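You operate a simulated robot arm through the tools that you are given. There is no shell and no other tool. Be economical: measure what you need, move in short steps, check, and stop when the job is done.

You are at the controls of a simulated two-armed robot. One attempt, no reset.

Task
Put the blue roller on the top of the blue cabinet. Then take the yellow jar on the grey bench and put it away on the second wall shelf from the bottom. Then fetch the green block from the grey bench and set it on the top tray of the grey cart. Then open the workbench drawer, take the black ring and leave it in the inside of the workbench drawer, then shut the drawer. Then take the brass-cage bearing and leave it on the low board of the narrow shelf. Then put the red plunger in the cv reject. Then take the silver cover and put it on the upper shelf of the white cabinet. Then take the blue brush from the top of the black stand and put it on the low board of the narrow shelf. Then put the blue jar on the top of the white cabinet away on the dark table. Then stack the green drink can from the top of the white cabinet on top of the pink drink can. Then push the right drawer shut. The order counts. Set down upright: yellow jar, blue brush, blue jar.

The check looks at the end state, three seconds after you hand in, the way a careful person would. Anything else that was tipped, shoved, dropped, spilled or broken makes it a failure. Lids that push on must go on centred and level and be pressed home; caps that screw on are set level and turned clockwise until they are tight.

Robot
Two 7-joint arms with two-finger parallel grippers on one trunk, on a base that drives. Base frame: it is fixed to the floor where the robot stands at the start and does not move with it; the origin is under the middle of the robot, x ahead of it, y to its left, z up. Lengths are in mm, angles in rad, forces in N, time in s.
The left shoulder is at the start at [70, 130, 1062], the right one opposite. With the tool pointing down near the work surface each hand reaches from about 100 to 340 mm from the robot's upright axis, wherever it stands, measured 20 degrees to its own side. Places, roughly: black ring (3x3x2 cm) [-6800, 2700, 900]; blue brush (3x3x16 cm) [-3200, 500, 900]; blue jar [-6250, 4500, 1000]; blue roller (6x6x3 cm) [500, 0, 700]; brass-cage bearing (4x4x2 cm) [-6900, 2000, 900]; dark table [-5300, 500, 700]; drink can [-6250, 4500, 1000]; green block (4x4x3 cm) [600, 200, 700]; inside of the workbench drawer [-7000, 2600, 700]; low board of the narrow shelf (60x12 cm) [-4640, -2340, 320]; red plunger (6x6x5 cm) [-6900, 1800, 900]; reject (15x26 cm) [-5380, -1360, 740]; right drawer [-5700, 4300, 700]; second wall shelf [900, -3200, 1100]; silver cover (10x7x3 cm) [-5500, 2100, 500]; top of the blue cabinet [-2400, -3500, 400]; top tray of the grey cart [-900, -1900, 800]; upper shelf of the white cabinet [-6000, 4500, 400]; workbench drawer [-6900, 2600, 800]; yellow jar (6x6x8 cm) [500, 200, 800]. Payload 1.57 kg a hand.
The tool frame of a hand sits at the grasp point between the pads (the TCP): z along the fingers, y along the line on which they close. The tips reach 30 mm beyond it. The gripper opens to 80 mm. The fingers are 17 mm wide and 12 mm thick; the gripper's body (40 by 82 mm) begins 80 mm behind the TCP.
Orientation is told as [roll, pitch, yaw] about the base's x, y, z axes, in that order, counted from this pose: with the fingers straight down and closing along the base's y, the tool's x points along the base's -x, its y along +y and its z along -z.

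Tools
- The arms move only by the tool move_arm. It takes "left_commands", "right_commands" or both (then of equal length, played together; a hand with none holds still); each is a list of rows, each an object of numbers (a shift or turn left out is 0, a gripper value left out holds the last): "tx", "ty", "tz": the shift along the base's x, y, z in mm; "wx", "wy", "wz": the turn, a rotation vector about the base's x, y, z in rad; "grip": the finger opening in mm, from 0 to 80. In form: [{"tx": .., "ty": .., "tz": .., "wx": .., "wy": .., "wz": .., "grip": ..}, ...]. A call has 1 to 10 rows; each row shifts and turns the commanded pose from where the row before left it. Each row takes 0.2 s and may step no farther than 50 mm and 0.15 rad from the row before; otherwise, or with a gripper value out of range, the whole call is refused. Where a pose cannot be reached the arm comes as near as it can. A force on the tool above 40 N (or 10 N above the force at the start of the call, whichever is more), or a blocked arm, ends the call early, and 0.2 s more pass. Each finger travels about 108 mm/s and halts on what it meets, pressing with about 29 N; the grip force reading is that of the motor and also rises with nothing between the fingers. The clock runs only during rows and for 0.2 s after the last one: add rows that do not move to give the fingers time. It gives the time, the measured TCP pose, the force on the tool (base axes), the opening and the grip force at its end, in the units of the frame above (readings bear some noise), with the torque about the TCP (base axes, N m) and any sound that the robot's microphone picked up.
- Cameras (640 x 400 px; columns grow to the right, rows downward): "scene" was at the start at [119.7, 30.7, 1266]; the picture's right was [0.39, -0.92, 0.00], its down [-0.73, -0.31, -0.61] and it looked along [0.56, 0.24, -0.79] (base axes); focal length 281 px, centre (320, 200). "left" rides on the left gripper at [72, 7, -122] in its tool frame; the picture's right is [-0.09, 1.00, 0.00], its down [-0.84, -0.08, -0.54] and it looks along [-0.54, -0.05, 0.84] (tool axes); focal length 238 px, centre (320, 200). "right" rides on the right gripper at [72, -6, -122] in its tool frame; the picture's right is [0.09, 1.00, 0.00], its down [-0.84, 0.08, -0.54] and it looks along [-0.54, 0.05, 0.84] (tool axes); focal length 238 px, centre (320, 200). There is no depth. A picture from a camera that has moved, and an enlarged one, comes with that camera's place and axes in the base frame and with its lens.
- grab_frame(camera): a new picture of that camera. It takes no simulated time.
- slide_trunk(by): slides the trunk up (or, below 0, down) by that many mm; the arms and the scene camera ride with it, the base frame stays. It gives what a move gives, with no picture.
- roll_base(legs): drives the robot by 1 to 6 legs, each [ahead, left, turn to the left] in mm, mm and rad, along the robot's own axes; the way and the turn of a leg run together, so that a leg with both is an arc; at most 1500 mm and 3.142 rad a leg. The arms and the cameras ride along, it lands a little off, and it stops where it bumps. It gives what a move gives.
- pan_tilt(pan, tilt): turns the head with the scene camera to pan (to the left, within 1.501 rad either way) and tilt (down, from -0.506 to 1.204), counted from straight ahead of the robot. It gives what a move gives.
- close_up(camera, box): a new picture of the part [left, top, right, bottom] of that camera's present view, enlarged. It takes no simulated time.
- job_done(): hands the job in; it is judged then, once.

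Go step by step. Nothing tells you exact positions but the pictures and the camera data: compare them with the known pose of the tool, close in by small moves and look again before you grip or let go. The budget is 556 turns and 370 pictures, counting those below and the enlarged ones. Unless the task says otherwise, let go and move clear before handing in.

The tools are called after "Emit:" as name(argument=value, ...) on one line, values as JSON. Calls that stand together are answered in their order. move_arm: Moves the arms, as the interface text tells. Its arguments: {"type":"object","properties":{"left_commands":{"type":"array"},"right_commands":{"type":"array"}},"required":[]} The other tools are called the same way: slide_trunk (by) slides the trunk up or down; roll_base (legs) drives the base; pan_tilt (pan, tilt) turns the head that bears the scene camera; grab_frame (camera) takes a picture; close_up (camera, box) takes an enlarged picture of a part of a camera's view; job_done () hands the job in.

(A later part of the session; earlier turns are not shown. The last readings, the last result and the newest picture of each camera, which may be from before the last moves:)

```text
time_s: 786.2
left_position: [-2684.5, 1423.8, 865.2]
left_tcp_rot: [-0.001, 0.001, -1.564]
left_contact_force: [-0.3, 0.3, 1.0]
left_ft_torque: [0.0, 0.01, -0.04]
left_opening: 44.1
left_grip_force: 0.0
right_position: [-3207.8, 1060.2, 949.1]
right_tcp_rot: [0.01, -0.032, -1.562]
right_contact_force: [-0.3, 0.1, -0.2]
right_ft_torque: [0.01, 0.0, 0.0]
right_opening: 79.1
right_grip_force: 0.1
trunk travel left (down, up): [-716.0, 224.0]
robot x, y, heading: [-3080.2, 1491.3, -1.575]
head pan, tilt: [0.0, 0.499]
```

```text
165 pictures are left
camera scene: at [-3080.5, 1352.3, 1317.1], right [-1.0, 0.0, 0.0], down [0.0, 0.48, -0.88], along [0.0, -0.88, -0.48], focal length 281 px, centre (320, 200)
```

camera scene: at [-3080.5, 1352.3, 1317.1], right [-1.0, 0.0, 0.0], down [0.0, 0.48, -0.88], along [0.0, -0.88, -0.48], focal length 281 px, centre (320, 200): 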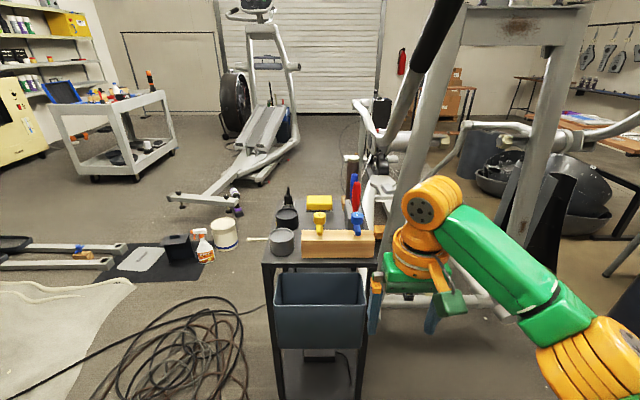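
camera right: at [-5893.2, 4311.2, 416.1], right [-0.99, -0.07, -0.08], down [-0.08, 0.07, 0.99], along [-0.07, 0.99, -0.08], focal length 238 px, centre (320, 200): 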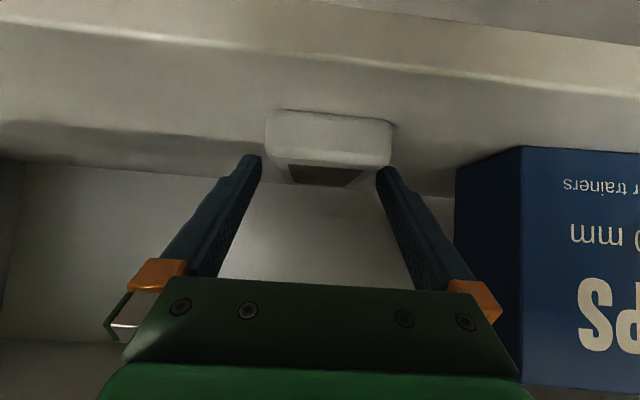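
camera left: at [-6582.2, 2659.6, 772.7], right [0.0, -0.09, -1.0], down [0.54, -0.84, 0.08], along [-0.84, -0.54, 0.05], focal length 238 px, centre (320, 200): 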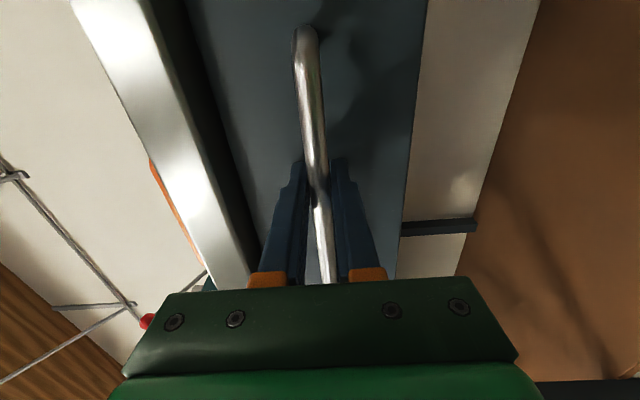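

Emit:
close_up(camera="scene", box=[255, 140, 405, 270])

```text
3.08 times, centred on (330, 205) of scene
camera zoom: at [-3080.5, 1352.3, 1317.1], right [-1.0, 0.0, 0.0], down [0.0, 0.48, -0.88], along [0.0, -0.88, -0.48], focal length 865 px, centre (289, 185)
```

zoom: 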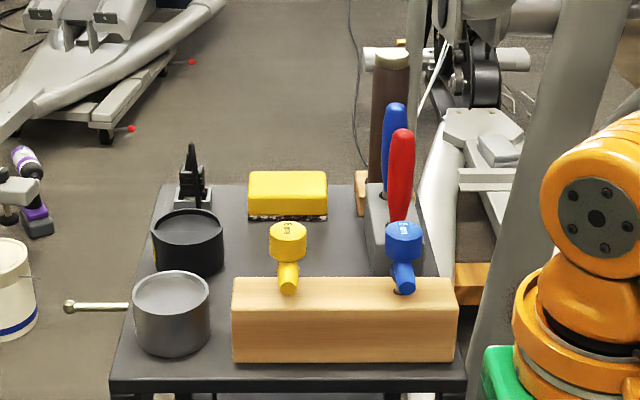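

Emit:
close_up(camera="scene", box=[330, 160, 390, 250])

Emit:
close_up(camera="scene", box=[255, 175, 345, 260])

```text
4.44 times, centred on (360, 205) of scene
camera zoom: at [-3080.5, 1352.3, 1317.1], right [-1.0, 0.0, 0.0], down [0.0, 0.48, -0.88], along [0.0, -0.88, -0.48], focal length 1249 px, centre (142, 178)
```

zoom: 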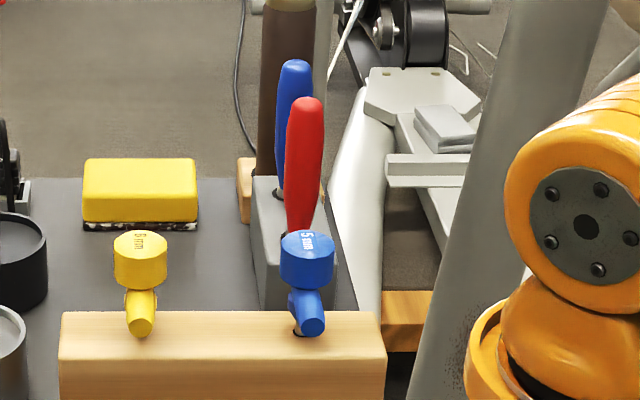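

```text
4.71 times, centred on (300, 218) of scene
camera zoom: at [-3080.5, 1352.3, 1317.1], right [-1.0, 0.0, 0.0], down [0.0, 0.48, -0.88], along [0.0, -0.88, -0.48], focal length 1323 px, centre (414, 118)
```

zoom: 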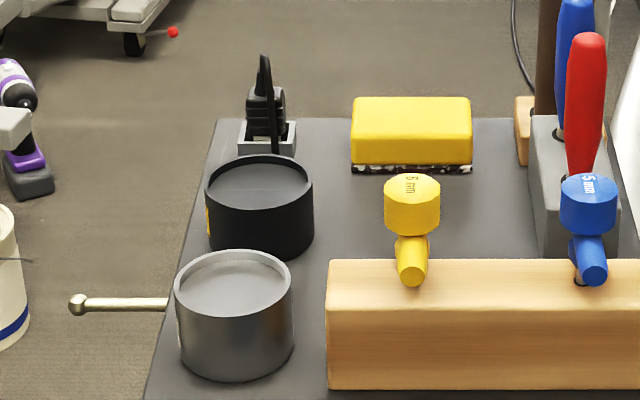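

The blue brush is the blue-handled one in the grey holder, at about (-3193, 500), top z≈950. I'll reach it from the stand's east side with a tilted tool. First raise and go around.

Emit:
slide_trunk(by=140)

Emit:
roll_base(legs=[[0, 560, 0], [1120, 0, 0], [0, 0, -1.56]])

Emit:
pan_tilt(pan=-0.1, tilt=0.7)

Emit:
grab_frame(camera="scene")

```text
time_s: 787.9
left_position: [-2683.5, 1422.1, 1005.5]
left_tcp_rot: [0.001, 0.0, -1.564]
left_contact_force: [0.7, 0.3, 0.0]
left_ft_torque: [-0.02, 0.0, 0.06]
left_opening: 44.1
left_grip_force: 0.1
right_position: [-3209.4, 1060.1, 1088.5]
right_tcp_rot: [0.009, -0.032, -1.562]
right_contact_force: [-1.1, -0.1, -0.6]
right_ft_torque: [0.02, -0.02, -0.02]
right_opening: 79.0
right_grip_force: 0.0
trunk travel left (down, up): [-856.0, 84.0]
robot x, y, heading: [-3080.7, 1490.0, -1.574]
head pan, tilt: [0.0, 0.499]
```

```text
time_s: 800.3
left_position: [-2579.4, -23.9, 1006.1]
left_tcp_rot: [0.0, 0.0, -3.126]
left_contact_force: [-0.1, 0.0, -0.6]
left_ft_torque: [0.01, -0.05, 0.01]
left_opening: 44.0
left_grip_force: 0.0
right_position: [-2948.8, 498.0, 1089.8]
right_tcp_rot: [0.01, -0.031, -3.122]
right_contact_force: [1.0, 0.9, -0.8]
right_ft_torque: [-0.01, 0.01, -0.01]
right_opening: 79.1
right_grip_force: 0.0
trunk travel left (down, up): [-856.0, 84.0]
robot x, y, heading: [-2514.1, 373.1, -3.136]
head pan, tilt: [0.0, 0.499]
```

```text
time_s: 801.0
left_position: [-2580.6, -24.1, 1005.4]
left_tcp_rot: [0.002, 0.002, -3.126]
left_contact_force: [-0.2, -1.1, -0.4]
left_ft_torque: [-0.02, 0.05, 0.01]
left_opening: 43.6
left_grip_force: 0.1
right_position: [-2948.7, 499.0, 1088.7]
right_tcp_rot: [0.012, -0.034, -3.123]
right_contact_force: [-0.3, 1.2, 0.5]
right_ft_torque: [0.01, 0.03, -0.02]
right_opening: 79.2
right_grip_force: 0.0
trunk travel left (down, up): [-856.0, 84.0]
robot x, y, heading: [-2515.0, 373.2, -3.137]
head pan, tilt: [-0.099, 0.7]
```

```text
161 pictures are left
camera scene: at [-2649.5, 383.2, 1439.5], right [0.09, 1.0, 0.0], down [0.64, -0.06, -0.77], along [-0.76, 0.07, -0.64], focal length 281 px, centre (320, 200)
```

scene: 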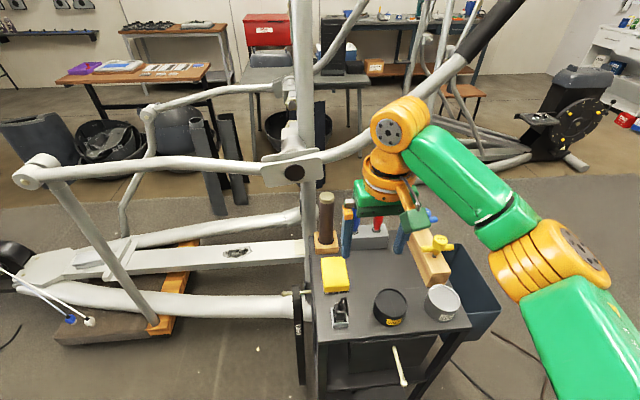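

Emit:
move_arm(right_commands=[{"wy": 0.148, "tz": 5}, {"wy": 0.148, "tz": 5}, {"wy": 0.148, "tz": 5}, {"wy": 0.148, "tz": 5}, {"wy": 0.148, "tz": 5}, {"wy": 0.148, "tz": 5, "grip": 60}, {}])

Emit:
grab_frame(camera="right")

Emit:
close_up(camera="scene", box=[290, 130, 490, 340])

```text
time_s: 802.6
left_position: [-2579.9, -23.0, 1006.3]
left_tcp_rot: [0.0, -0.001, -3.125]
left_contact_force: [0.2, 0.0, -1.1]
left_ft_torque: [0.0, -0.03, 0.02]
left_opening: 44.1
left_grip_force: 0.0
right_position: [-2948.6, 497.1, 1120.1]
right_tcp_rot: [-0.012, -0.923, -3.111]
right_contact_force: [0.1, 0.7, -0.2]
right_ft_torque: [0.0, 0.01, -0.02]
right_opening: 60.2
right_grip_force: 0.1
trunk travel left (down, up): [-856.0, 84.0]
robot x, y, heading: [-2518.6, 374.1, -3.139]
head pan, tilt: [-0.099, 0.7]
```

```text
160 pictures are left
camera right: at [-2808.8, 508.0, 1136.1], right [0.08, -0.99, -0.08], down [-0.07, -0.09, 0.99], along [-0.99, -0.07, -0.08], focal length 238 px, centre (320, 200)
```

right: 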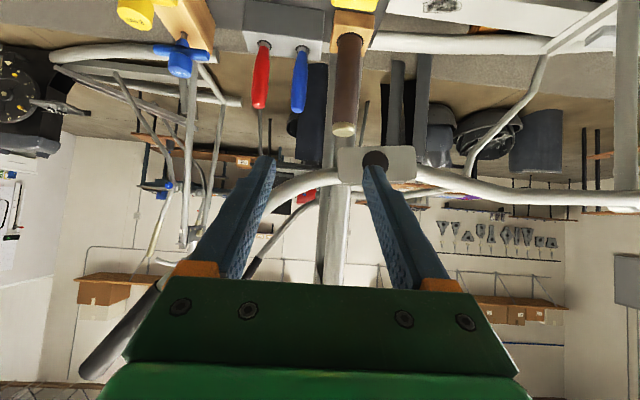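

```text
1.90 times, centred on (390, 235) of scene
camera zoom: at [-2649.6, 383.1, 1439.4], right [0.09, 1.0, 0.0], down [0.64, -0.06, -0.76], along [-0.76, 0.07, -0.64], focal length 535 px, centre (187, 133)
```

zoom: 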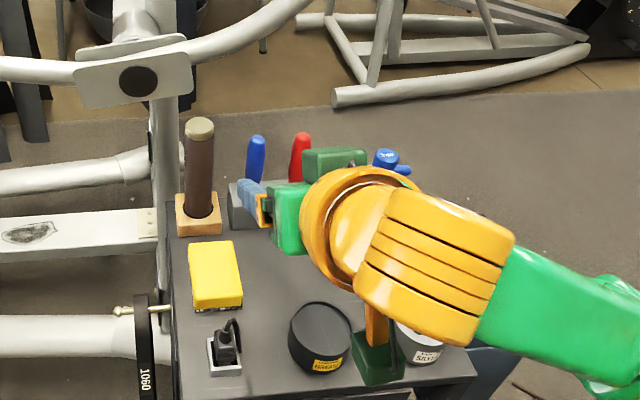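

The brush top is at about (-3202, 528, 955), red one 60 mm to its right, a brown handle 78 mm to its left. I'll come closer, lower, and narrow the opening.

Emit:
roll_base(legs=[[145, -30, 0]])

Emit:
slide_trunk(by=-110)

Emit:
move_arm(right_commands=[{"grip": 46, "tz": -15}, {"tz": -15}, {}])

Emit:
grab_frame(camera="right")

Emit:
grab_frame(camera="scene")

```text
time_s: 804.0
left_position: [-2723.3, 4.4, 1005.5]
left_tcp_rot: [0.0, -0.001, -3.123]
left_contact_force: [0.8, 0.2, -0.1]
left_ft_torque: [-0.02, 0.04, 0.0]
left_opening: 44.1
left_grip_force: 0.1
right_position: [-3090.7, 524.8, 1120.2]
right_tcp_rot: [-0.014, -0.923, -3.109]
right_contact_force: [-0.6, -0.7, 0.3]
right_ft_torque: [0.02, 0.02, -0.01]
right_opening: 60.0
right_grip_force: 0.0
trunk travel left (down, up): [-856.0, 84.0]
robot x, y, heading: [-2660.7, 403.8, -3.133]
head pan, tilt: [-0.099, 0.7]
```

```text
time_s: 805.4
left_position: [-2724.1, 5.2, 894.8]
left_tcp_rot: [0.003, -0.001, -3.123]
left_contact_force: [0.0, 0.3, -0.2]
left_ft_torque: [-0.01, 0.0, 0.0]
left_opening: 44.3
left_grip_force: 0.1
right_position: [-3093.6, 527.6, 1009.5]
right_tcp_rot: [-0.012, -0.922, -3.111]
right_contact_force: [0.7, 0.3, 0.6]
right_ft_torque: [-0.01, -0.01, 0.03]
right_opening: 60.0
right_grip_force: 0.1
trunk travel left (down, up): [-746.0, 194.0]
robot x, y, heading: [-2657.3, 407.4, -3.131]
head pan, tilt: [-0.099, 0.7]
```

```text
time_s: 806.2
left_position: [-2724.5, 6.0, 896.6]
left_tcp_rot: [0.001, 0.0, -3.124]
left_contact_force: [0.3, -0.5, 0.0]
left_ft_torque: [0.02, 0.01, 0.01]
left_opening: 43.9
left_grip_force: 0.1
right_position: [-3094.1, 526.9, 979.2]
right_tcp_rot: [-0.012, -0.921, -3.111]
right_contact_force: [-0.4, -0.5, -0.8]
right_ft_torque: [0.02, -0.01, 0.01]
right_opening: 45.9
right_grip_force: 0.1
trunk travel left (down, up): [-746.0, 194.0]
robot x, y, heading: [-2661.3, 400.3, -3.139]
head pan, tilt: [-0.099, 0.7]
```

```text
158 pictures are left
camera right: at [-2953.4, 536.8, 996.0], right [0.08, -0.99, -0.08], down [-0.07, -0.09, 0.99], along [-0.99, -0.07, -0.08], focal length 238 px, centre (320, 200)
```

right: 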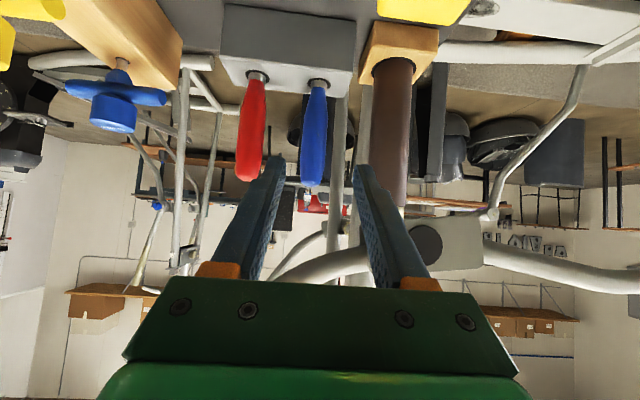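

```text
157 pictures are left
camera scene: at [-2793.9, 411.7, 1329.4], right [0.09, 1.0, 0.0], down [0.64, -0.06, -0.76], along [-0.76, 0.07, -0.64], focal length 281 px, centre (320, 200)
```

scene: 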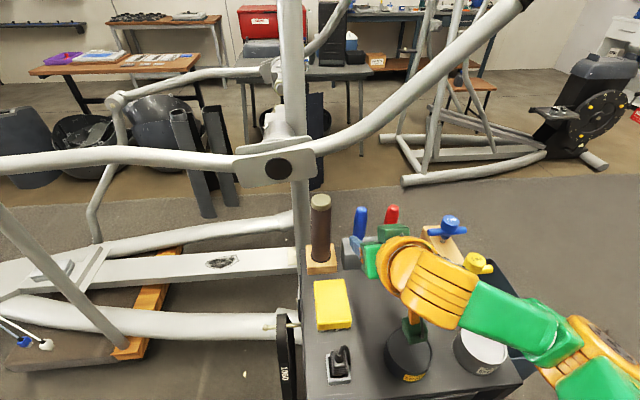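

Well aligned with the blue handle. Advancing 60 mm.

Emit:
move_arm(right_commands=[{"tx": -20}, {"tx": -20}, {"tx": -20}, {}])

Emit:
grab_frame(camera="right")

```text
time_s: 807.2
left_position: [-2724.7, 5.0, 896.4]
left_tcp_rot: [0.004, 0.0, -3.125]
left_contact_force: [0.1, -0.1, -0.3]
left_ft_torque: [0.0, 0.03, 0.0]
left_opening: 43.9
left_grip_force: 0.1
right_position: [-3153.8, 526.2, 980.7]
right_tcp_rot: [-0.015, -0.922, -3.11]
right_contact_force: [0.1, -0.2, -0.6]
right_ft_torque: [-0.02, 0.01, -0.02]
right_opening: 46.0
right_grip_force: 0.0
trunk travel left (down, up): [-746.0, 194.0]
robot x, y, heading: [-2660.5, 406.9, -3.135]
head pan, tilt: [-0.099, 0.7]
```

```text
156 pictures are left
camera right: at [-3013.2, 536.6, 996.3], right [0.08, -0.99, -0.08], down [-0.07, -0.09, 0.99], along [-0.99, -0.07, -0.08], focal length 238 px, centre (320, 200)
```

right: 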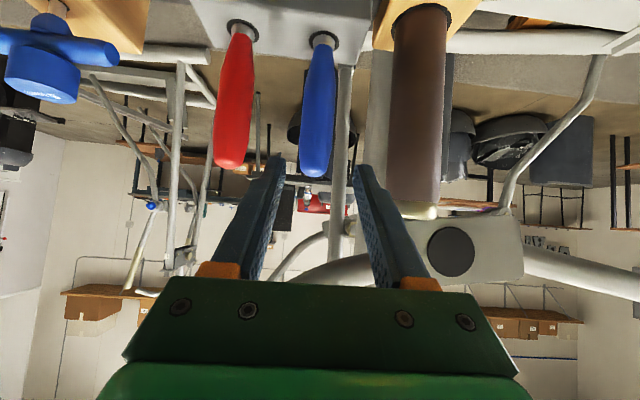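

Emit:
move_arm(right_commands=[{"tx": -15, "tz": -10}, {"tx": -12, "tz": -15}, {"tz": -15}, {}])

Emit:
grab_frame(camera="right")

Emit:
close_up(camera="scene", box=[290, 170, 450, 290])

```text
time_s: 808.2
left_position: [-2724.0, 6.6, 896.2]
left_tcp_rot: [0.0, -0.001, -3.124]
left_contact_force: [0.3, 0.7, 0.3]
left_ft_torque: [-0.01, -0.02, 0.02]
left_opening: 43.8
left_grip_force: 0.1
right_position: [-3180.1, 526.3, 939.7]
right_tcp_rot: [-0.012, -0.92, -3.11]
right_contact_force: [-0.6, 0.1, -0.3]
right_ft_torque: [0.0, 0.01, 0.01]
right_opening: 46.1
right_grip_force: 0.0
trunk travel left (down, up): [-746.0, 194.0]
robot x, y, heading: [-2664.1, 399.9, -3.137]
head pan, tilt: [-0.099, 0.7]
```

```text
155 pictures are left
camera right: at [-3040.3, 536.6, 956.6], right [0.08, -0.99, -0.08], down [-0.07, -0.09, 0.99], along [-0.99, -0.07, -0.08], focal length 238 px, centre (320, 200)
```

right: 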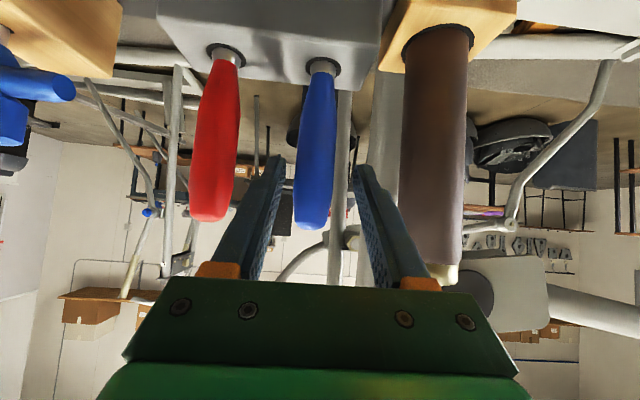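

```text
3.33 times, centred on (370, 230) of scene
camera zoom: at [-2794.0, 411.8, 1329.4], right [0.09, 1.0, 0.0], down [0.64, -0.06, -0.76], along [-0.76, 0.07, -0.64], focal length 937 px, centre (153, 100)
```

zoom: 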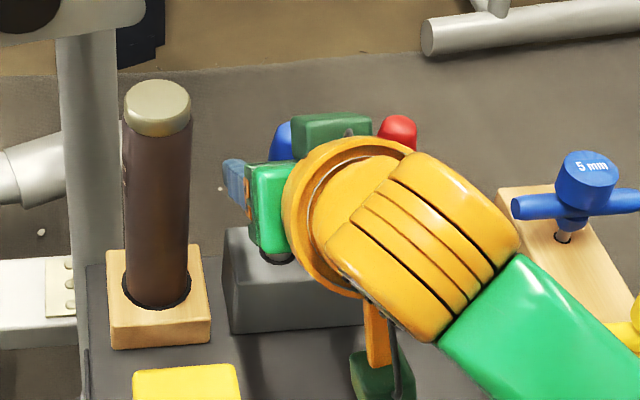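

The handle is between the fingers. Closing.

Emit:
move_arm(right_commands=[{"tz": -8}, {"grip": 36}, {"grip": 26}, {"grip": 18}, {"grip": 14}, {}])

Emit:
grab_frame(camera="right")

```text
time_s: 809.6
left_position: [-2725.2, 6.1, 894.7]
left_tcp_rot: [0.001, 0.0, -3.125]
left_contact_force: [-1.0, -1.3, -0.1]
left_ft_torque: [0.03, -0.01, -0.01]
left_opening: 44.1
left_grip_force: 0.0
right_position: [-3180.5, 525.9, 932.2]
right_tcp_rot: [-0.013, -0.919, -3.11]
right_contact_force: [0.2, 0.0, 0.3]
right_ft_torque: [-0.03, -0.01, 0.04]
right_opening: 24.0
right_grip_force: 28.9
trunk travel left (down, up): [-746.0, 194.0]
robot x, y, heading: [-2662.5, 401.0, -3.133]
head pan, tilt: [-0.099, 0.7]
```

```text
153 pictures are left
camera right: at [-3040.6, 536.7, 948.4], right [0.08, -0.99, -0.08], down [-0.07, -0.09, 0.99], along [-0.99, -0.07, -0.08], focal length 238 px, centre (320, 200)
```

right: 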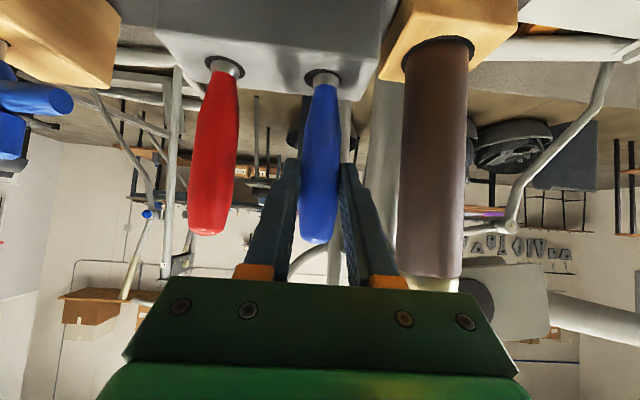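

Gripped (24 mm). Lifting by trunk.

Emit:
slide_trunk(by=60)

Emit:
grab_frame(camera="right")

Emit:
slide_trunk(by=110)

Emit:
grab_frame(camera="right")

```text
time_s: 810.6
left_position: [-2725.2, 4.9, 955.9]
left_tcp_rot: [0.003, -0.002, -3.124]
left_contact_force: [-0.6, 0.5, -0.2]
left_ft_torque: [-0.03, -0.05, -0.01]
left_opening: 43.9
left_grip_force: 0.1
right_position: [-3181.3, 525.4, 991.7]
right_tcp_rot: [-0.012, -0.922, -3.111]
right_contact_force: [-0.6, 0.3, -0.7]
right_ft_torque: [0.05, 0.02, -0.01]
right_opening: 23.9
right_grip_force: 29.0
trunk travel left (down, up): [-806.0, 134.0]
robot x, y, heading: [-2661.3, 402.3, -3.138]
head pan, tilt: [-0.099, 0.7]
```

```text
152 pictures are left
camera right: at [-3040.7, 536.7, 1008.4], right [0.08, -0.99, -0.08], down [-0.07, -0.09, 0.99], along [-0.99, -0.07, -0.08], focal length 238 px, centre (320, 200)
```

right: 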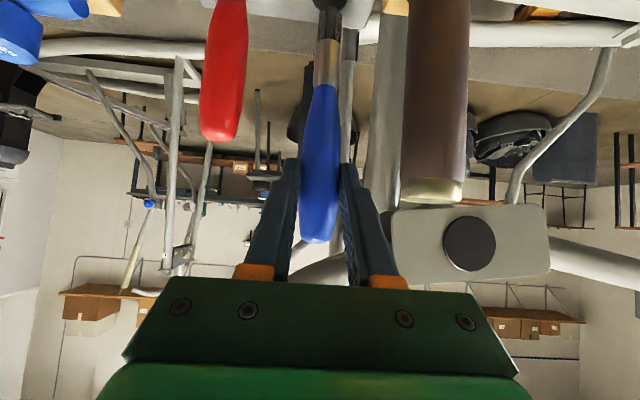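

```text
time_s: 812.0
left_position: [-2725.3, 5.1, 1065.6]
left_tcp_rot: [-0.001, 0.0, -3.125]
left_contact_force: [-0.3, -0.7, 0.5]
left_ft_torque: [0.0, 0.03, 0.01]
left_opening: 44.1
left_grip_force: 0.0
right_position: [-3181.1, 525.5, 1101.2]
right_tcp_rot: [-0.011, -0.921, -3.11]
right_contact_force: [-0.2, -0.2, -0.7]
right_ft_torque: [-0.04, -0.01, 0.0]
right_opening: 24.1
right_grip_force: 28.8
trunk travel left (down, up): [-916.0, 24.0]
robot x, y, heading: [-2659.6, 400.1, -3.133]
head pan, tilt: [-0.099, 0.7]
```

```text
151 pictures are left
camera right: at [-3040.7, 536.7, 1118.3], right [0.08, -0.99, -0.08], down [-0.07, -0.09, 0.99], along [-0.99, -0.07, -0.08], focal length 238 px, centre (320, 200)
```

right: 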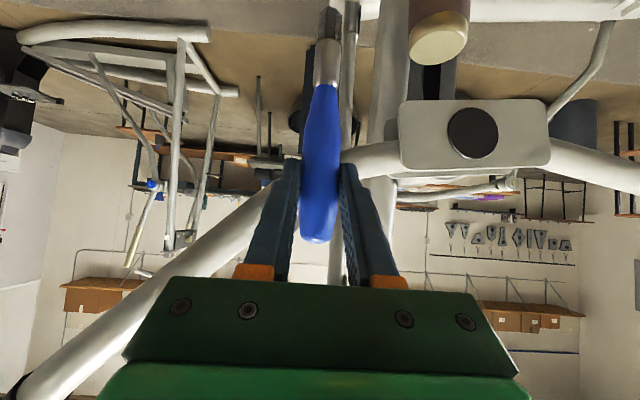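

The whole brush is out; its bottom is about 125 mm below the TCP. I'll back away and tuck the left hand in front to make the robot narrower.

Emit:
roll_base(legs=[[-330, 0, 0]])

Emit:
move_arm(left_commands=[{"tx": -35, "ty": 33}, {"tx": -35, "ty": 33}, {"tx": -35, "ty": 33}, {"tx": -35, "ty": 33}, {"tx": -35, "ty": 33}, {"tx": -35, "ty": 33}, {}])

Emit:
pan_tilt(pan=0.5, tilt=0.7)

Emit:
grab_frame(camera="scene")

```text
time_s: 814.2
left_position: [-2399.7, 6.6, 1065.6]
left_tcp_rot: [0.002, 0.004, -3.128]
left_contact_force: [-0.8, 0.2, -0.3]
left_ft_torque: [-0.01, -0.04, -0.01]
left_opening: 43.9
left_grip_force: 0.0
right_position: [-2852.7, 529.5, 1100.5]
right_tcp_rot: [-0.013, -0.918, -3.114]
right_contact_force: [-0.8, 0.3, -0.1]
right_ft_torque: [-0.02, -0.01, -0.01]
right_opening: 24.4
right_grip_force: 29.2
trunk travel left (down, up): [-916.0, 24.0]
robot x, y, heading: [-2334.4, 405.3, -3.138]
head pan, tilt: [-0.099, 0.7]
```

```text
time_s: 815.8
left_position: [-2622.0, 170.2, 1064.3]
left_tcp_rot: [-0.009, 0.001, -3.121]
left_contact_force: [1.0, 0.1, 0.0]
left_ft_torque: [0.0, 0.02, 0.0]
left_opening: 44.1
left_grip_force: 0.0
left hand out of reach, approached as far as the arm can: row 2, 3, 6
right_position: [-2852.2, 530.9, 1103.0]
right_tcp_rot: [-0.012, -0.922, -3.114]
right_contact_force: [0.0, 0.2, -0.1]
right_ft_torque: [0.03, -0.03, 0.02]
right_opening: 24.1
right_grip_force: 28.8
trunk travel left (down, up): [-916.0, 24.0]
robot x, y, heading: [-2329.7, 407.5, -3.136]
head pan, tilt: [-0.099, 0.7]
```

```text
time_s: 816.8
left_position: [-2620.8, 168.0, 1064.3]
left_tcp_rot: [-0.008, 0.001, -3.12]
left_contact_force: [1.0, -1.0, 0.8]
left_ft_torque: [-0.03, -0.02, -0.01]
left_opening: 44.0
left_grip_force: 0.1
right_position: [-2851.7, 530.0, 1101.2]
right_tcp_rot: [-0.012, -0.921, -3.113]
right_contact_force: [-0.1, -0.2, 0.5]
right_ft_torque: [-0.04, -0.01, 0.02]
right_opening: 24.1
right_grip_force: 28.5
trunk travel left (down, up): [-916.0, 24.0]
robot x, y, heading: [-2327.4, 401.7, -3.139]
head pan, tilt: [0.499, 0.7]
```

```text
150 pictures are left
camera scene: at [-2455.4, 365.3, 1499.4], right [-0.48, 0.88, 0.0], down [0.56, 0.31, -0.76], along [-0.67, -0.37, -0.64], focal length 281 px, centre (320, 200)
```

scene: 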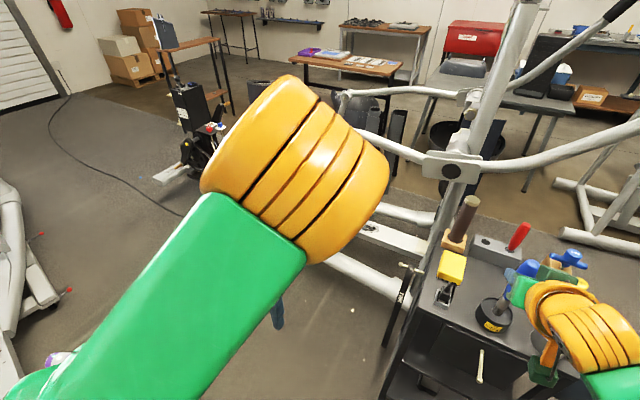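

The robot is narrow now. I'll turn south and thread past the stand, as before.

Emit:
roll_base(legs=[[0, 0, 1.565], [0, -270, 0], [345, 0, 0], [0, -390, 0], [1100, 0, 0]])

Emit:
slide_trunk(by=-380)

Emit:
pan_tilt(pan=0, tilt=0.5)

Emit:
grab_frame(camera="scene")

```text
time_s: 831.6
left_position: [-2761.7, -1329.2, 1065.5]
left_tcp_rot: [-0.008, -0.001, -1.556]
left_contact_force: [-0.3, -0.3, 0.6]
left_ft_torque: [0.0, 0.0, -0.02]
left_opening: 44.0
left_grip_force: 0.1
right_position: [-3125.2, -1559.4, 1103.3]
right_tcp_rot: [-0.012, -0.92, -1.551]
right_contact_force: [0.6, 0.4, 0.4]
right_ft_torque: [-0.01, 0.0, -0.02]
right_opening: 24.2
right_grip_force: 29.2
trunk travel left (down, up): [-916.0, 24.0]
robot x, y, heading: [-2998.7, -1038.8, -1.576]
head pan, tilt: [0.499, 0.7]
```

```text
time_s: 835.3
left_position: [-2761.6, -1329.4, 684.2]
left_tcp_rot: [-0.01, 0.002, -1.554]
left_contact_force: [1.0, 0.8, -0.4]
left_ft_torque: [0.0, 0.03, 0.01]
left_opening: 43.8
left_grip_force: 0.0
right_position: [-3124.8, -1558.9, 721.2]
right_tcp_rot: [-0.013, -0.921, -1.55]
right_contact_force: [-0.5, -1.0, -0.9]
right_ft_torque: [-0.01, 0.0, -0.02]
right_opening: 24.3
right_grip_force: 28.8
trunk travel left (down, up): [-536.0, 404.0]
robot x, y, heading: [-3000.8, -1039.6, -1.572]
head pan, tilt: [0.499, 0.7]
```

```text
time_s: 836.2
left_position: [-2761.9, -1330.2, 683.9]
left_tcp_rot: [-0.01, 0.0, -1.555]
left_contact_force: [0.2, -0.1, -0.9]
left_ft_torque: [-0.01, -0.01, 0.01]
left_opening: 44.1
left_grip_force: 0.1
right_position: [-3124.3, -1560.0, 721.9]
right_tcp_rot: [-0.013, -0.923, -1.549]
right_contact_force: [-0.3, 0.9, 0.3]
right_ft_torque: [0.02, 0.0, 0.0]
right_opening: 24.3
right_grip_force: 28.9
trunk travel left (down, up): [-536.0, 404.0]
robot x, y, heading: [-2995.4, -1037.5, -1.575]
head pan, tilt: [0.0, 0.499]
```

```text
149 pictures are left
camera scene: at [-2995.6, -1180.2, 1137.1], right [-1.0, 0.0, 0.0], down [0.0, 0.48, -0.88], along [0.0, -0.88, -0.48], focal length 281 px, centre (320, 200)
```

scene: 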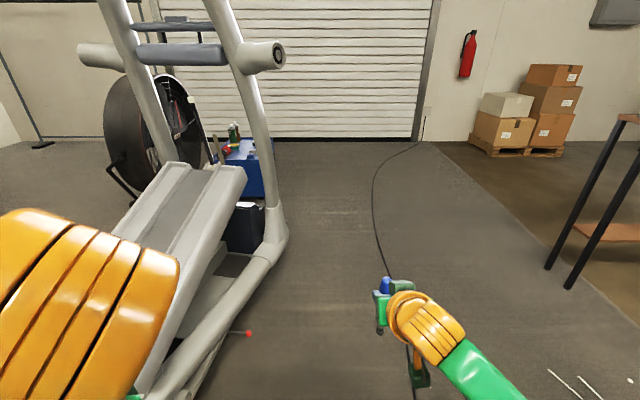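

Emit:
roll_base(legs=[[0, -300, 0], [1300, 0, 0], [680, 0, 0], [0, 0, 1.57], [0, 0, 1.57]])

Emit:
pan_tilt(pan=0.8, tilt=0.5)

Emit:
grab_frame(camera="scene")

```text
time_s: 838.1
left_position: [-3013.7, -1325.0, 681.3]
left_tcp_rot: [-0.025, 0.001, -1.541]
left_contact_force: [0.4, -0.7, 0.6]
left_ft_torque: [0.02, -0.03, 0.03]
left_opening: 43.8
left_grip_force: 0.1
right_position: [-3369.0, -1557.7, 724.5]
right_tcp_rot: [-0.021, -0.921, -1.528]
right_contact_force: [0.1, 0.4, -0.5]
right_ft_torque: [-0.03, 0.01, 0.0]
right_opening: 24.1
right_grip_force: 28.6
trunk travel left (down, up): [-536.0, 404.0]
robot x, y, heading: [-3261.8, -1038.6, -1.56]
head pan, tilt: [0.0, 0.499]
stopped in leg 1: the robot was blocked; the commanded pose is now the measured one
```

```text
time_s: 839.2
left_position: [-3014.1, -1326.8, 681.5]
left_tcp_rot: [-0.028, 0.002, -1.545]
left_contact_force: [0.1, 0.0, -0.2]
left_ft_torque: [-0.01, 0.03, 0.03]
left_opening: 44.0
left_grip_force: 0.1
right_position: [-3370.3, -1558.3, 722.5]
right_tcp_rot: [-0.024, -0.916, -1.525]
right_contact_force: [0.7, 0.1, -0.3]
right_ft_torque: [0.04, -0.02, -0.02]
right_opening: 24.0
right_grip_force: 29.2
trunk travel left (down, up): [-536.0, 404.0]
robot x, y, heading: [-3259.8, -1039.3, -1.568]
head pan, tilt: [0.799, 0.499]
```

```text
148 pictures are left
camera scene: at [-3177.7, -1150.4, 1136.2], right [-0.69, -0.72, 0.01], down [-0.36, 0.33, -0.87], along [0.63, -0.61, -0.49], focal length 281 px, centre (320, 200)
```

scene: 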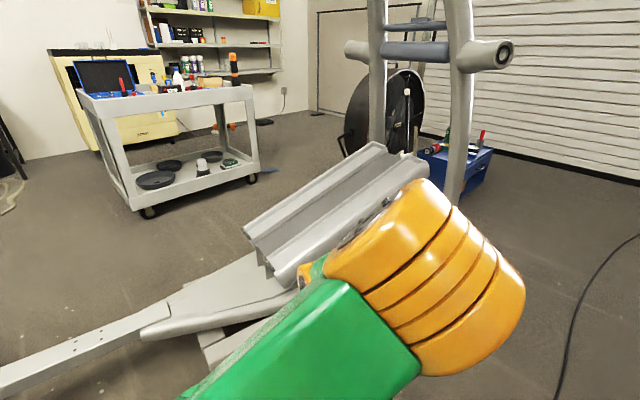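

Something on the right stopped me. I'll step back left, go ahead past it, and check the right side.

Emit:
roll_base(legs=[[0, 110, 0], [300, 0, 0]])

Emit:
pan_tilt(pan=-1.2, tilt=0.8)

Emit:
grab_frame(camera="scene")

```text
time_s: 842.0
left_position: [-2909.9, -1626.0, 684.6]
left_tcp_rot: [-0.011, 0.001, -1.543]
left_contact_force: [-0.2, 0.3, 0.0]
left_ft_torque: [0.03, 0.01, -0.01]
left_opening: 44.2
left_grip_force: 0.0
right_position: [-3267.0, -1859.1, 720.1]
right_tcp_rot: [-0.001, -0.916, -1.543]
right_contact_force: [0.2, -0.1, -0.1]
right_ft_torque: [0.03, 0.03, 0.02]
right_opening: 24.2
right_grip_force: 29.0
trunk travel left (down, up): [-536.0, 404.0]
robot x, y, heading: [-3148.3, -1338.1, -1.565]
head pan, tilt: [0.799, 0.499]
```

```text
time_s: 844.0
left_position: [-2910.5, -1625.9, 684.3]
left_tcp_rot: [-0.015, 0.002, -1.544]
left_contact_force: [0.8, 0.9, -0.1]
left_ft_torque: [-0.03, 0.02, -0.02]
left_opening: 43.9
left_grip_force: 0.1
right_position: [-3267.4, -1858.7, 721.0]
right_tcp_rot: [-0.001, -0.919, -1.543]
right_contact_force: [-0.2, 0.3, 0.3]
right_ft_torque: [-0.02, -0.02, -0.03]
right_opening: 24.2
right_grip_force: 29.3
trunk travel left (down, up): [-536.0, 404.0]
robot x, y, heading: [-3148.0, -1335.5, -1.563]
head pan, tilt: [-1.201, 0.799]
```

```text
147 pictures are left
camera scene: at [-3220.9, -1416.8, 1111.2], right [-0.37, 0.93, 0.0], down [0.67, 0.26, -0.7], along [-0.65, -0.26, -0.72], focal length 281 px, centre (320, 200)
```

scene: 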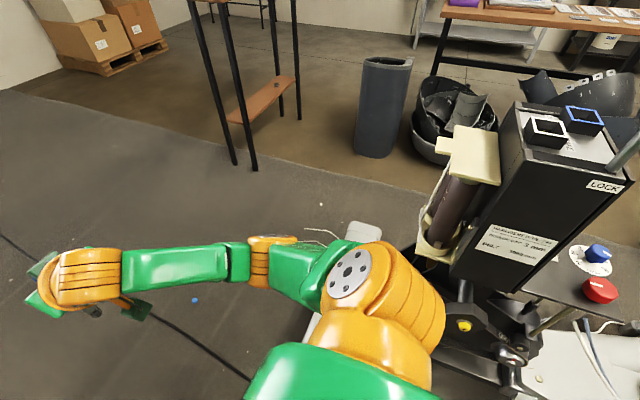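

The bike is right beside; I'll go ahead 700 here before moving right.

Emit:
roll_base(legs=[[800, 0, 0], [850, -250, 0], [0, 0, 1.57], [0, 0, 1.57]])

Emit:
pan_tilt(pan=1.0, tilt=0.5)

Emit:
grab_frame(camera="scene")

```text
time_s: 860.2
left_position: [-3619.0, -2719.9, 684.9]
left_tcp_rot: [-0.015, 0.002, 1.614]
left_contact_force: [-0.7, -0.4, 0.0]
left_ft_torque: [0.0, 0.03, 0.03]
left_opening: 43.8
left_grip_force: 0.1
right_position: [-3265.4, -2480.0, 721.6]
right_tcp_rot: [-0.001, -0.918, 1.615]
right_contact_force: [-0.3, -0.8, -0.3]
right_ft_torque: [-0.02, 0.0, -0.04]
right_opening: 24.2
right_grip_force: 29.0
trunk travel left (down, up): [-536.0, 404.0]
robot x, y, heading: [-3381.8, -3002.0, 1.595]
head pan, tilt: [-1.201, 0.799]
```

```text
time_s: 862.3
left_position: [-3618.4, -2717.9, 684.1]
left_tcp_rot: [-0.014, 0.002, 1.615]
left_contact_force: [1.1, 0.5, 0.5]
left_ft_torque: [0.02, -0.01, -0.01]
left_opening: 44.0
left_grip_force: 0.0
right_position: [-3265.7, -2480.9, 720.3]
right_tcp_rot: [-0.002, -0.918, 1.614]
right_contact_force: [0.7, 0.1, -0.3]
right_ft_torque: [-0.02, 0.02, -0.01]
right_opening: 24.4
right_grip_force: 28.9
trunk travel left (down, up): [-536.0, 404.0]
robot x, y, heading: [-3376.6, -3000.1, 1.59]
head pan, tilt: [1.0, 0.499]
```

```text
146 pictures are left
camera scene: at [-3455.1, -2902.6, 1137.1], right [0.52, 0.85, 0.0], down [0.41, -0.25, -0.88], along [-0.75, 0.46, -0.48], focal length 281 px, centre (320, 200)
```

scene: 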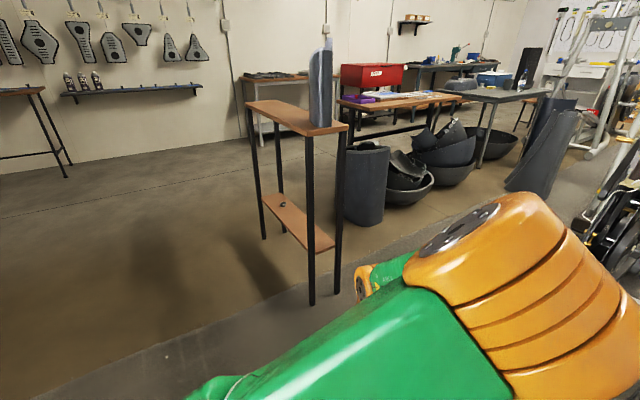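

The bearing is still on the low board. I'll slide west to bring the brush to x≈-4560 and lower the trunk.

Emit:
roll_base(legs=[[-90, 0, -0.02], [0, 1290, 0]])

Emit:
slide_trunk(by=-240)

Emit:
pan_tilt(pan=-0.1, tilt=0.6)

Emit:
grab_frame(camera="scene")

Emit:
grab_frame(camera="right")

```text
time_s: 869.5
left_position: [-4903.9, -2814.9, 683.4]
left_tcp_rot: [-0.013, 0.004, 1.607]
left_contact_force: [0.2, -0.6, -0.4]
left_ft_torque: [-0.02, 0.03, -0.03]
left_opening: 43.7
left_grip_force: 0.1
right_position: [-4548.9, -2580.9, 721.1]
right_tcp_rot: [-0.003, -0.918, 1.606]
right_contact_force: [-0.6, 0.1, -0.2]
right_ft_torque: [-0.03, 0.02, 0.01]
right_opening: 24.1
right_grip_force: 29.0
trunk travel left (down, up): [-536.0, 404.0]
robot x, y, heading: [-4666.0, -3107.1, 1.588]
head pan, tilt: [1.0, 0.499]
```

```text
time_s: 872.0
left_position: [-4905.4, -2815.4, 444.8]
left_tcp_rot: [-0.013, 0.001, 1.606]
left_contact_force: [0.7, 0.4, -0.6]
left_ft_torque: [-0.03, 0.0, 0.02]
left_opening: 44.0
left_grip_force: 0.0
right_position: [-4548.7, -2581.2, 481.1]
right_tcp_rot: [-0.003, -0.917, 1.604]
right_contact_force: [0.0, 0.3, -0.3]
right_ft_torque: [-0.01, 0.02, -0.02]
right_opening: 24.2
right_grip_force: 29.0
trunk travel left (down, up): [-296.0, 644.0]
robot x, y, heading: [-4668.1, -3098.5, 1.582]
head pan, tilt: [1.0, 0.499]
```

```text
time_s: 873.3
left_position: [-4905.0, -2815.3, 444.1]
left_tcp_rot: [-0.012, 0.002, 1.606]
left_contact_force: [0.5, -0.8, -0.1]
left_ft_torque: [0.01, -0.01, 0.03]
left_opening: 44.0
left_grip_force: 0.1
right_position: [-4549.1, -2580.8, 479.8]
right_tcp_rot: [-0.002, -0.916, 1.605]
right_contact_force: [0.4, 0.7, -0.2]
right_ft_torque: [0.0, -0.03, -0.02]
right_opening: 24.3
right_grip_force: 29.1
trunk travel left (down, up): [-296.0, 644.0]
robot x, y, heading: [-4664.2, -3104.8, 1.581]
head pan, tilt: [-0.099, 0.6]
```

```text
145 pictures are left
camera scene: at [-4657.8, -2961.4, 888.0], right [1.0, -0.09, 0.0], down [-0.05, -0.56, -0.82], along [0.07, 0.82, -0.57], focal length 281 px, centre (320, 200)
```

scene: 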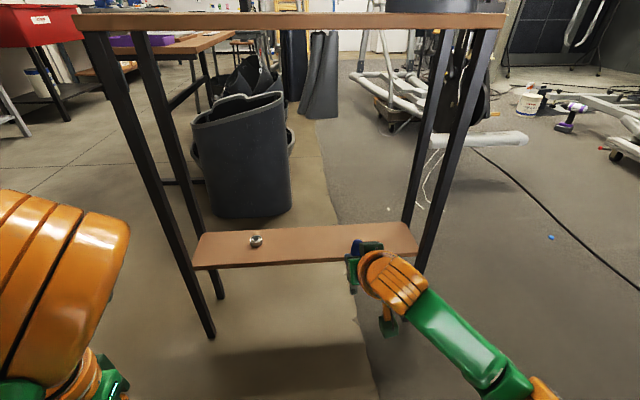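

```text
144 pictures are left
camera right: at [-4537.9, -2720.1, 497.7], right [-0.99, -0.09, -0.07], down [-0.08, 0.07, 0.99], along [-0.08, 0.99, -0.08], focal length 238 px, centre (320, 200)
```

right: 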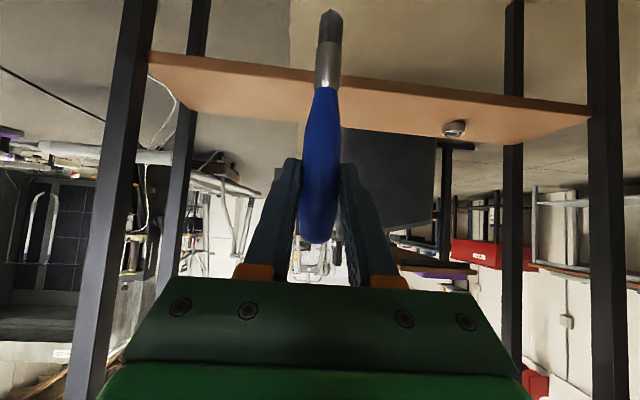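

Emit:
roll_base(legs=[[140, 0, 0], [85, 0, 0]])

Emit:
grab_frame(camera="right")

Emit:
grab_frame(camera="scene")

```text
time_s: 875.3
left_position: [-4906.2, -2590.7, 444.1]
left_tcp_rot: [-0.014, 0.004, 1.604]
left_contact_force: [0.1, -0.1, -0.8]
left_ft_torque: [0.02, 0.02, 0.0]
left_opening: 43.9
left_grip_force: 0.1
right_position: [-4551.5, -2355.8, 481.3]
right_tcp_rot: [-0.002, -0.917, 1.606]
right_contact_force: [0.5, 0.5, -0.7]
right_ft_torque: [0.0, 0.04, 0.0]
right_opening: 24.0
right_grip_force: 29.2
trunk travel left (down, up): [-296.0, 644.0]
robot x, y, heading: [-4670.8, -2875.7, 1.585]
head pan, tilt: [-0.099, 0.6]
```

```text
143 pictures are left
camera right: at [-4540.0, -2495.3, 497.6], right [-0.99, -0.09, -0.07], down [-0.08, 0.08, 0.99], along [-0.08, 0.99, -0.08], focal length 238 px, centre (320, 200)
```

right: 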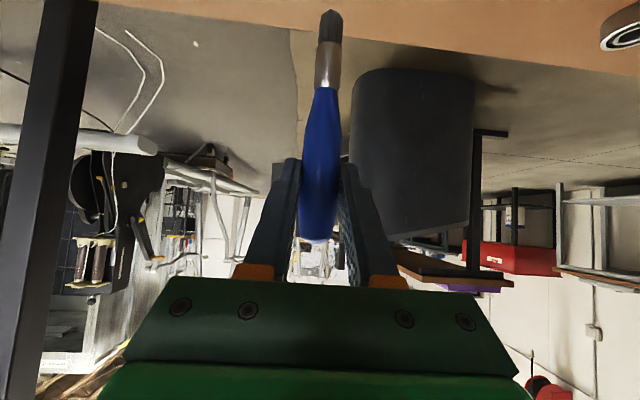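

```text
142 pictures are left
camera scene: at [-4660.2, -2736.3, 887.9], right [1.0, -0.09, 0.0], down [-0.05, -0.56, -0.82], along [0.07, 0.82, -0.57], focal length 281 px, centre (320, 200)
```

scene: 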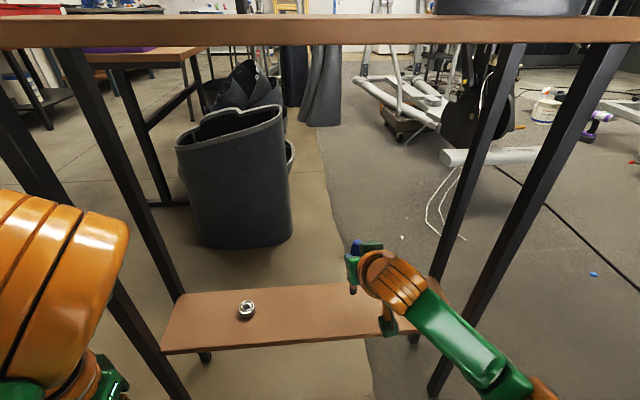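

The brush is above mid-board. Lowering gently.

Emit:
move_arm(right_commands=[{"tz": -15}, {"tz": -10}, {"tz": -6}, {"tz": -3}, {"tz": -2}, {}])

Emit:
grab_frame(camera="right")

Emit:
close_up(camera="scene", box=[300, 200, 460, 340])

```text
time_s: 876.7
left_position: [-4907.5, -2589.8, 444.6]
left_tcp_rot: [-0.013, 0.003, 1.603]
left_contact_force: [-0.9, -0.8, 0.7]
left_ft_torque: [0.01, 0.02, -0.02]
left_opening: 44.3
left_grip_force: 0.1
right_position: [-4550.8, -2357.1, 444.1]
right_tcp_rot: [-0.002, -0.919, 1.604]
right_contact_force: [0.0, -0.4, 0.0]
right_ft_torque: [-0.07, -0.02, 0.01]
right_opening: 24.1
right_grip_force: 29.2
trunk travel left (down, up): [-296.0, 644.0]
robot x, y, heading: [-4667.0, -2877.8, 1.578]
head pan, tilt: [-0.099, 0.6]
```

```text
141 pictures are left
camera right: at [-4540.0, -2495.5, 461.7], right [-0.99, -0.09, -0.07], down [-0.08, 0.07, 0.99], along [-0.08, 0.99, -0.08], focal length 238 px, centre (320, 200)
```

right: 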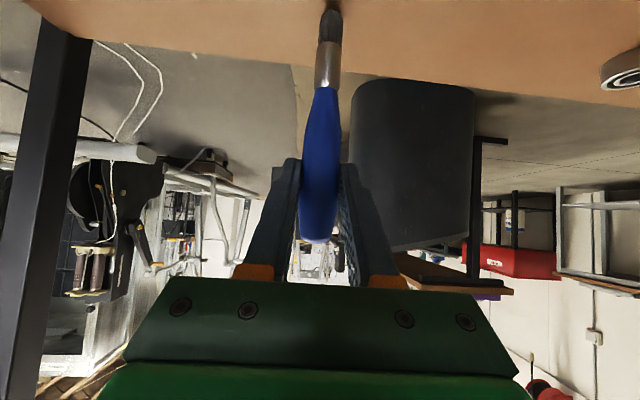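

```text
2.86 times, centred on (380, 270) of scene
camera zoom: at [-4660.2, -2736.6, 888.0], right [1.0, -0.09, 0.0], down [-0.05, -0.56, -0.82], along [0.07, 0.82, -0.57], focal length 803 px, centre (149, 0)
```

zoom: 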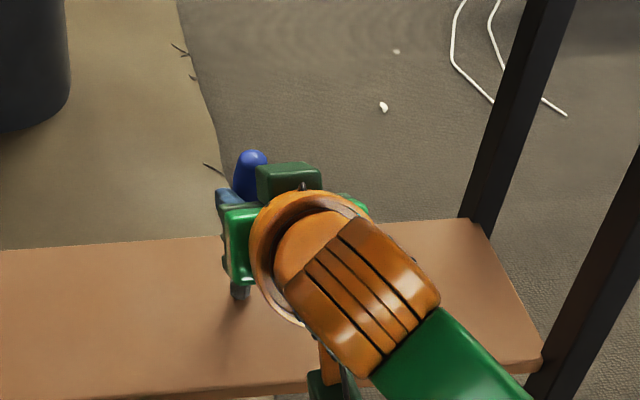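

It hangs vertical within about 1°. Continuing in 2 mm steps.

Emit:
move_arm(right_commands=[{"tz": -2}, {"tz": -2}, {"tz": -2}, {}])

Emit:
move_arm(right_commands=[{"tz": -1.5}, {"tz": -1.5}, {}])

```text
time_s: 877.7
left_position: [-4906.4, -2591.4, 446.0]
left_tcp_rot: [-0.017, -0.001, 1.604]
left_contact_force: [-0.2, 0.0, 0.4]
left_ft_torque: [0.0, 0.01, -0.01]
left_opening: 43.9
left_grip_force: 0.0
right_position: [-4551.0, -2356.5, 443.2]
right_tcp_rot: [-0.005, -0.927, 1.605]
right_contact_force: [0.7, 2.3, 19.8]
right_ft_torque: [0.63, -0.14, -0.03]
right_opening: 24.2
right_grip_force: 29.0
trunk travel left (down, up): [-296.0, 644.0]
robot x, y, heading: [-4670.6, -2876.9, 1.58]
head pan, tilt: [-0.099, 0.6]
```

```text
time_s: 878.5
left_position: [-4907.2, -2592.2, 444.8]
left_tcp_rot: [-0.017, -0.005, 1.604]
left_contact_force: [0.1, -0.6, -0.9]
left_ft_torque: [-0.01, -0.03, 0.03]
left_opening: 44.3
left_grip_force: 0.1
right_position: [-4551.4, -2358.2, 440.8]
right_tcp_rot: [-0.005, -0.927, 1.605]
right_contact_force: [-0.1, 1.2, 27.1]
right_ft_torque: [0.53, -0.07, 0.02]
right_opening: 24.5
right_grip_force: 29.4
trunk travel left (down, up): [-296.0, 644.0]
robot x, y, heading: [-4666.4, -2877.4, 1.584]
head pan, tilt: [-0.099, 0.6]
```

Contact at TCP z≈443. I'll relieve the pressure, check the force, then open slowly.

Emit:
move_arm(right_commands=[{"tz": 3}, {"tz": 3}, {}])

```text
time_s: 879.3
left_position: [-4907.9, -2589.9, 444.3]
left_tcp_rot: [-0.014, 0.002, 1.602]
left_contact_force: [0.6, -0.1, 0.6]
left_ft_torque: [-0.01, -0.02, 0.0]
left_opening: 43.9
left_grip_force: 0.0
right_position: [-4551.4, -2356.5, 440.6]
right_tcp_rot: [-0.003, -0.914, 1.603]
right_contact_force: [-0.3, -1.7, 3.3]
right_ft_torque: [-0.16, 0.06, -0.01]
right_opening: 23.9
right_grip_force: 29.4
trunk travel left (down, up): [-296.0, 644.0]
robot x, y, heading: [-4671.0, -2879.9, 1.584]
head pan, tilt: [-0.099, 0.6]
```

Emit:
move_arm(right_commands=[{"grip": 26}, {"grip": 28}, {"grip": 31}, {"grip": 36}, {"grip": 42}, {"grip": 48}, {}])

Emit:
grab_frame(camera="right")

Emit:
close_up(camera="scene", box=[300, 200, 460, 340])

```text
time_s: 880.9
left_position: [-4907.6, -2589.6, 444.3]
left_tcp_rot: [-0.014, 0.002, 1.605]
left_contact_force: [0.1, 0.4, -0.2]
left_ft_torque: [-0.03, -0.01, -0.03]
left_opening: 44.1
left_grip_force: 0.0
right_position: [-4550.5, -2356.7, 441.1]
right_tcp_rot: [-0.002, -0.916, 1.605]
right_contact_force: [-0.8, -0.3, -0.9]
right_ft_torque: [-0.03, 0.01, -0.01]
right_opening: 48.0
right_grip_force: 0.0
trunk travel left (down, up): [-296.0, 644.0]
robot x, y, heading: [-4671.1, -2877.6, 1.58]
head pan, tilt: [-0.099, 0.6]
```

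```text
139 pictures are left
camera right: at [-4540.1, -2495.6, 458.5], right [-0.99, -0.09, -0.07], down [-0.08, 0.07, 0.99], along [-0.08, 0.99, -0.08], focal length 238 px, centre (320, 200)
```

right: 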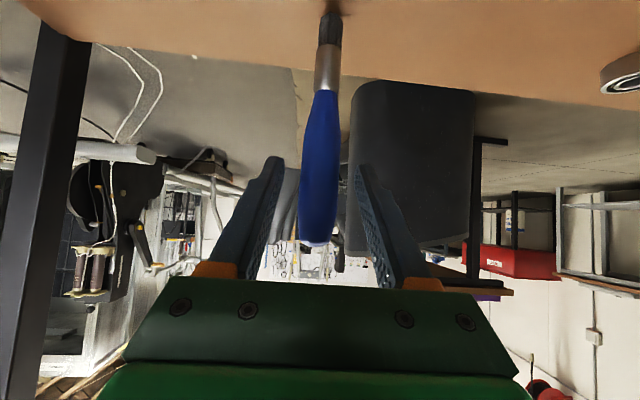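

```text
2.86 times, centred on (380, 270) of scene
camera zoom: at [-4660.2, -2736.7, 888.0], right [1.0, -0.09, 0.0], down [-0.05, -0.56, -0.82], along [0.07, 0.82, -0.57], focal length 803 px, centre (149, 0)
```

zoom: 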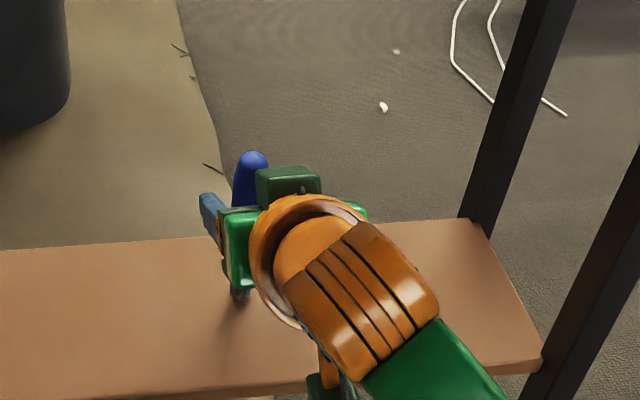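

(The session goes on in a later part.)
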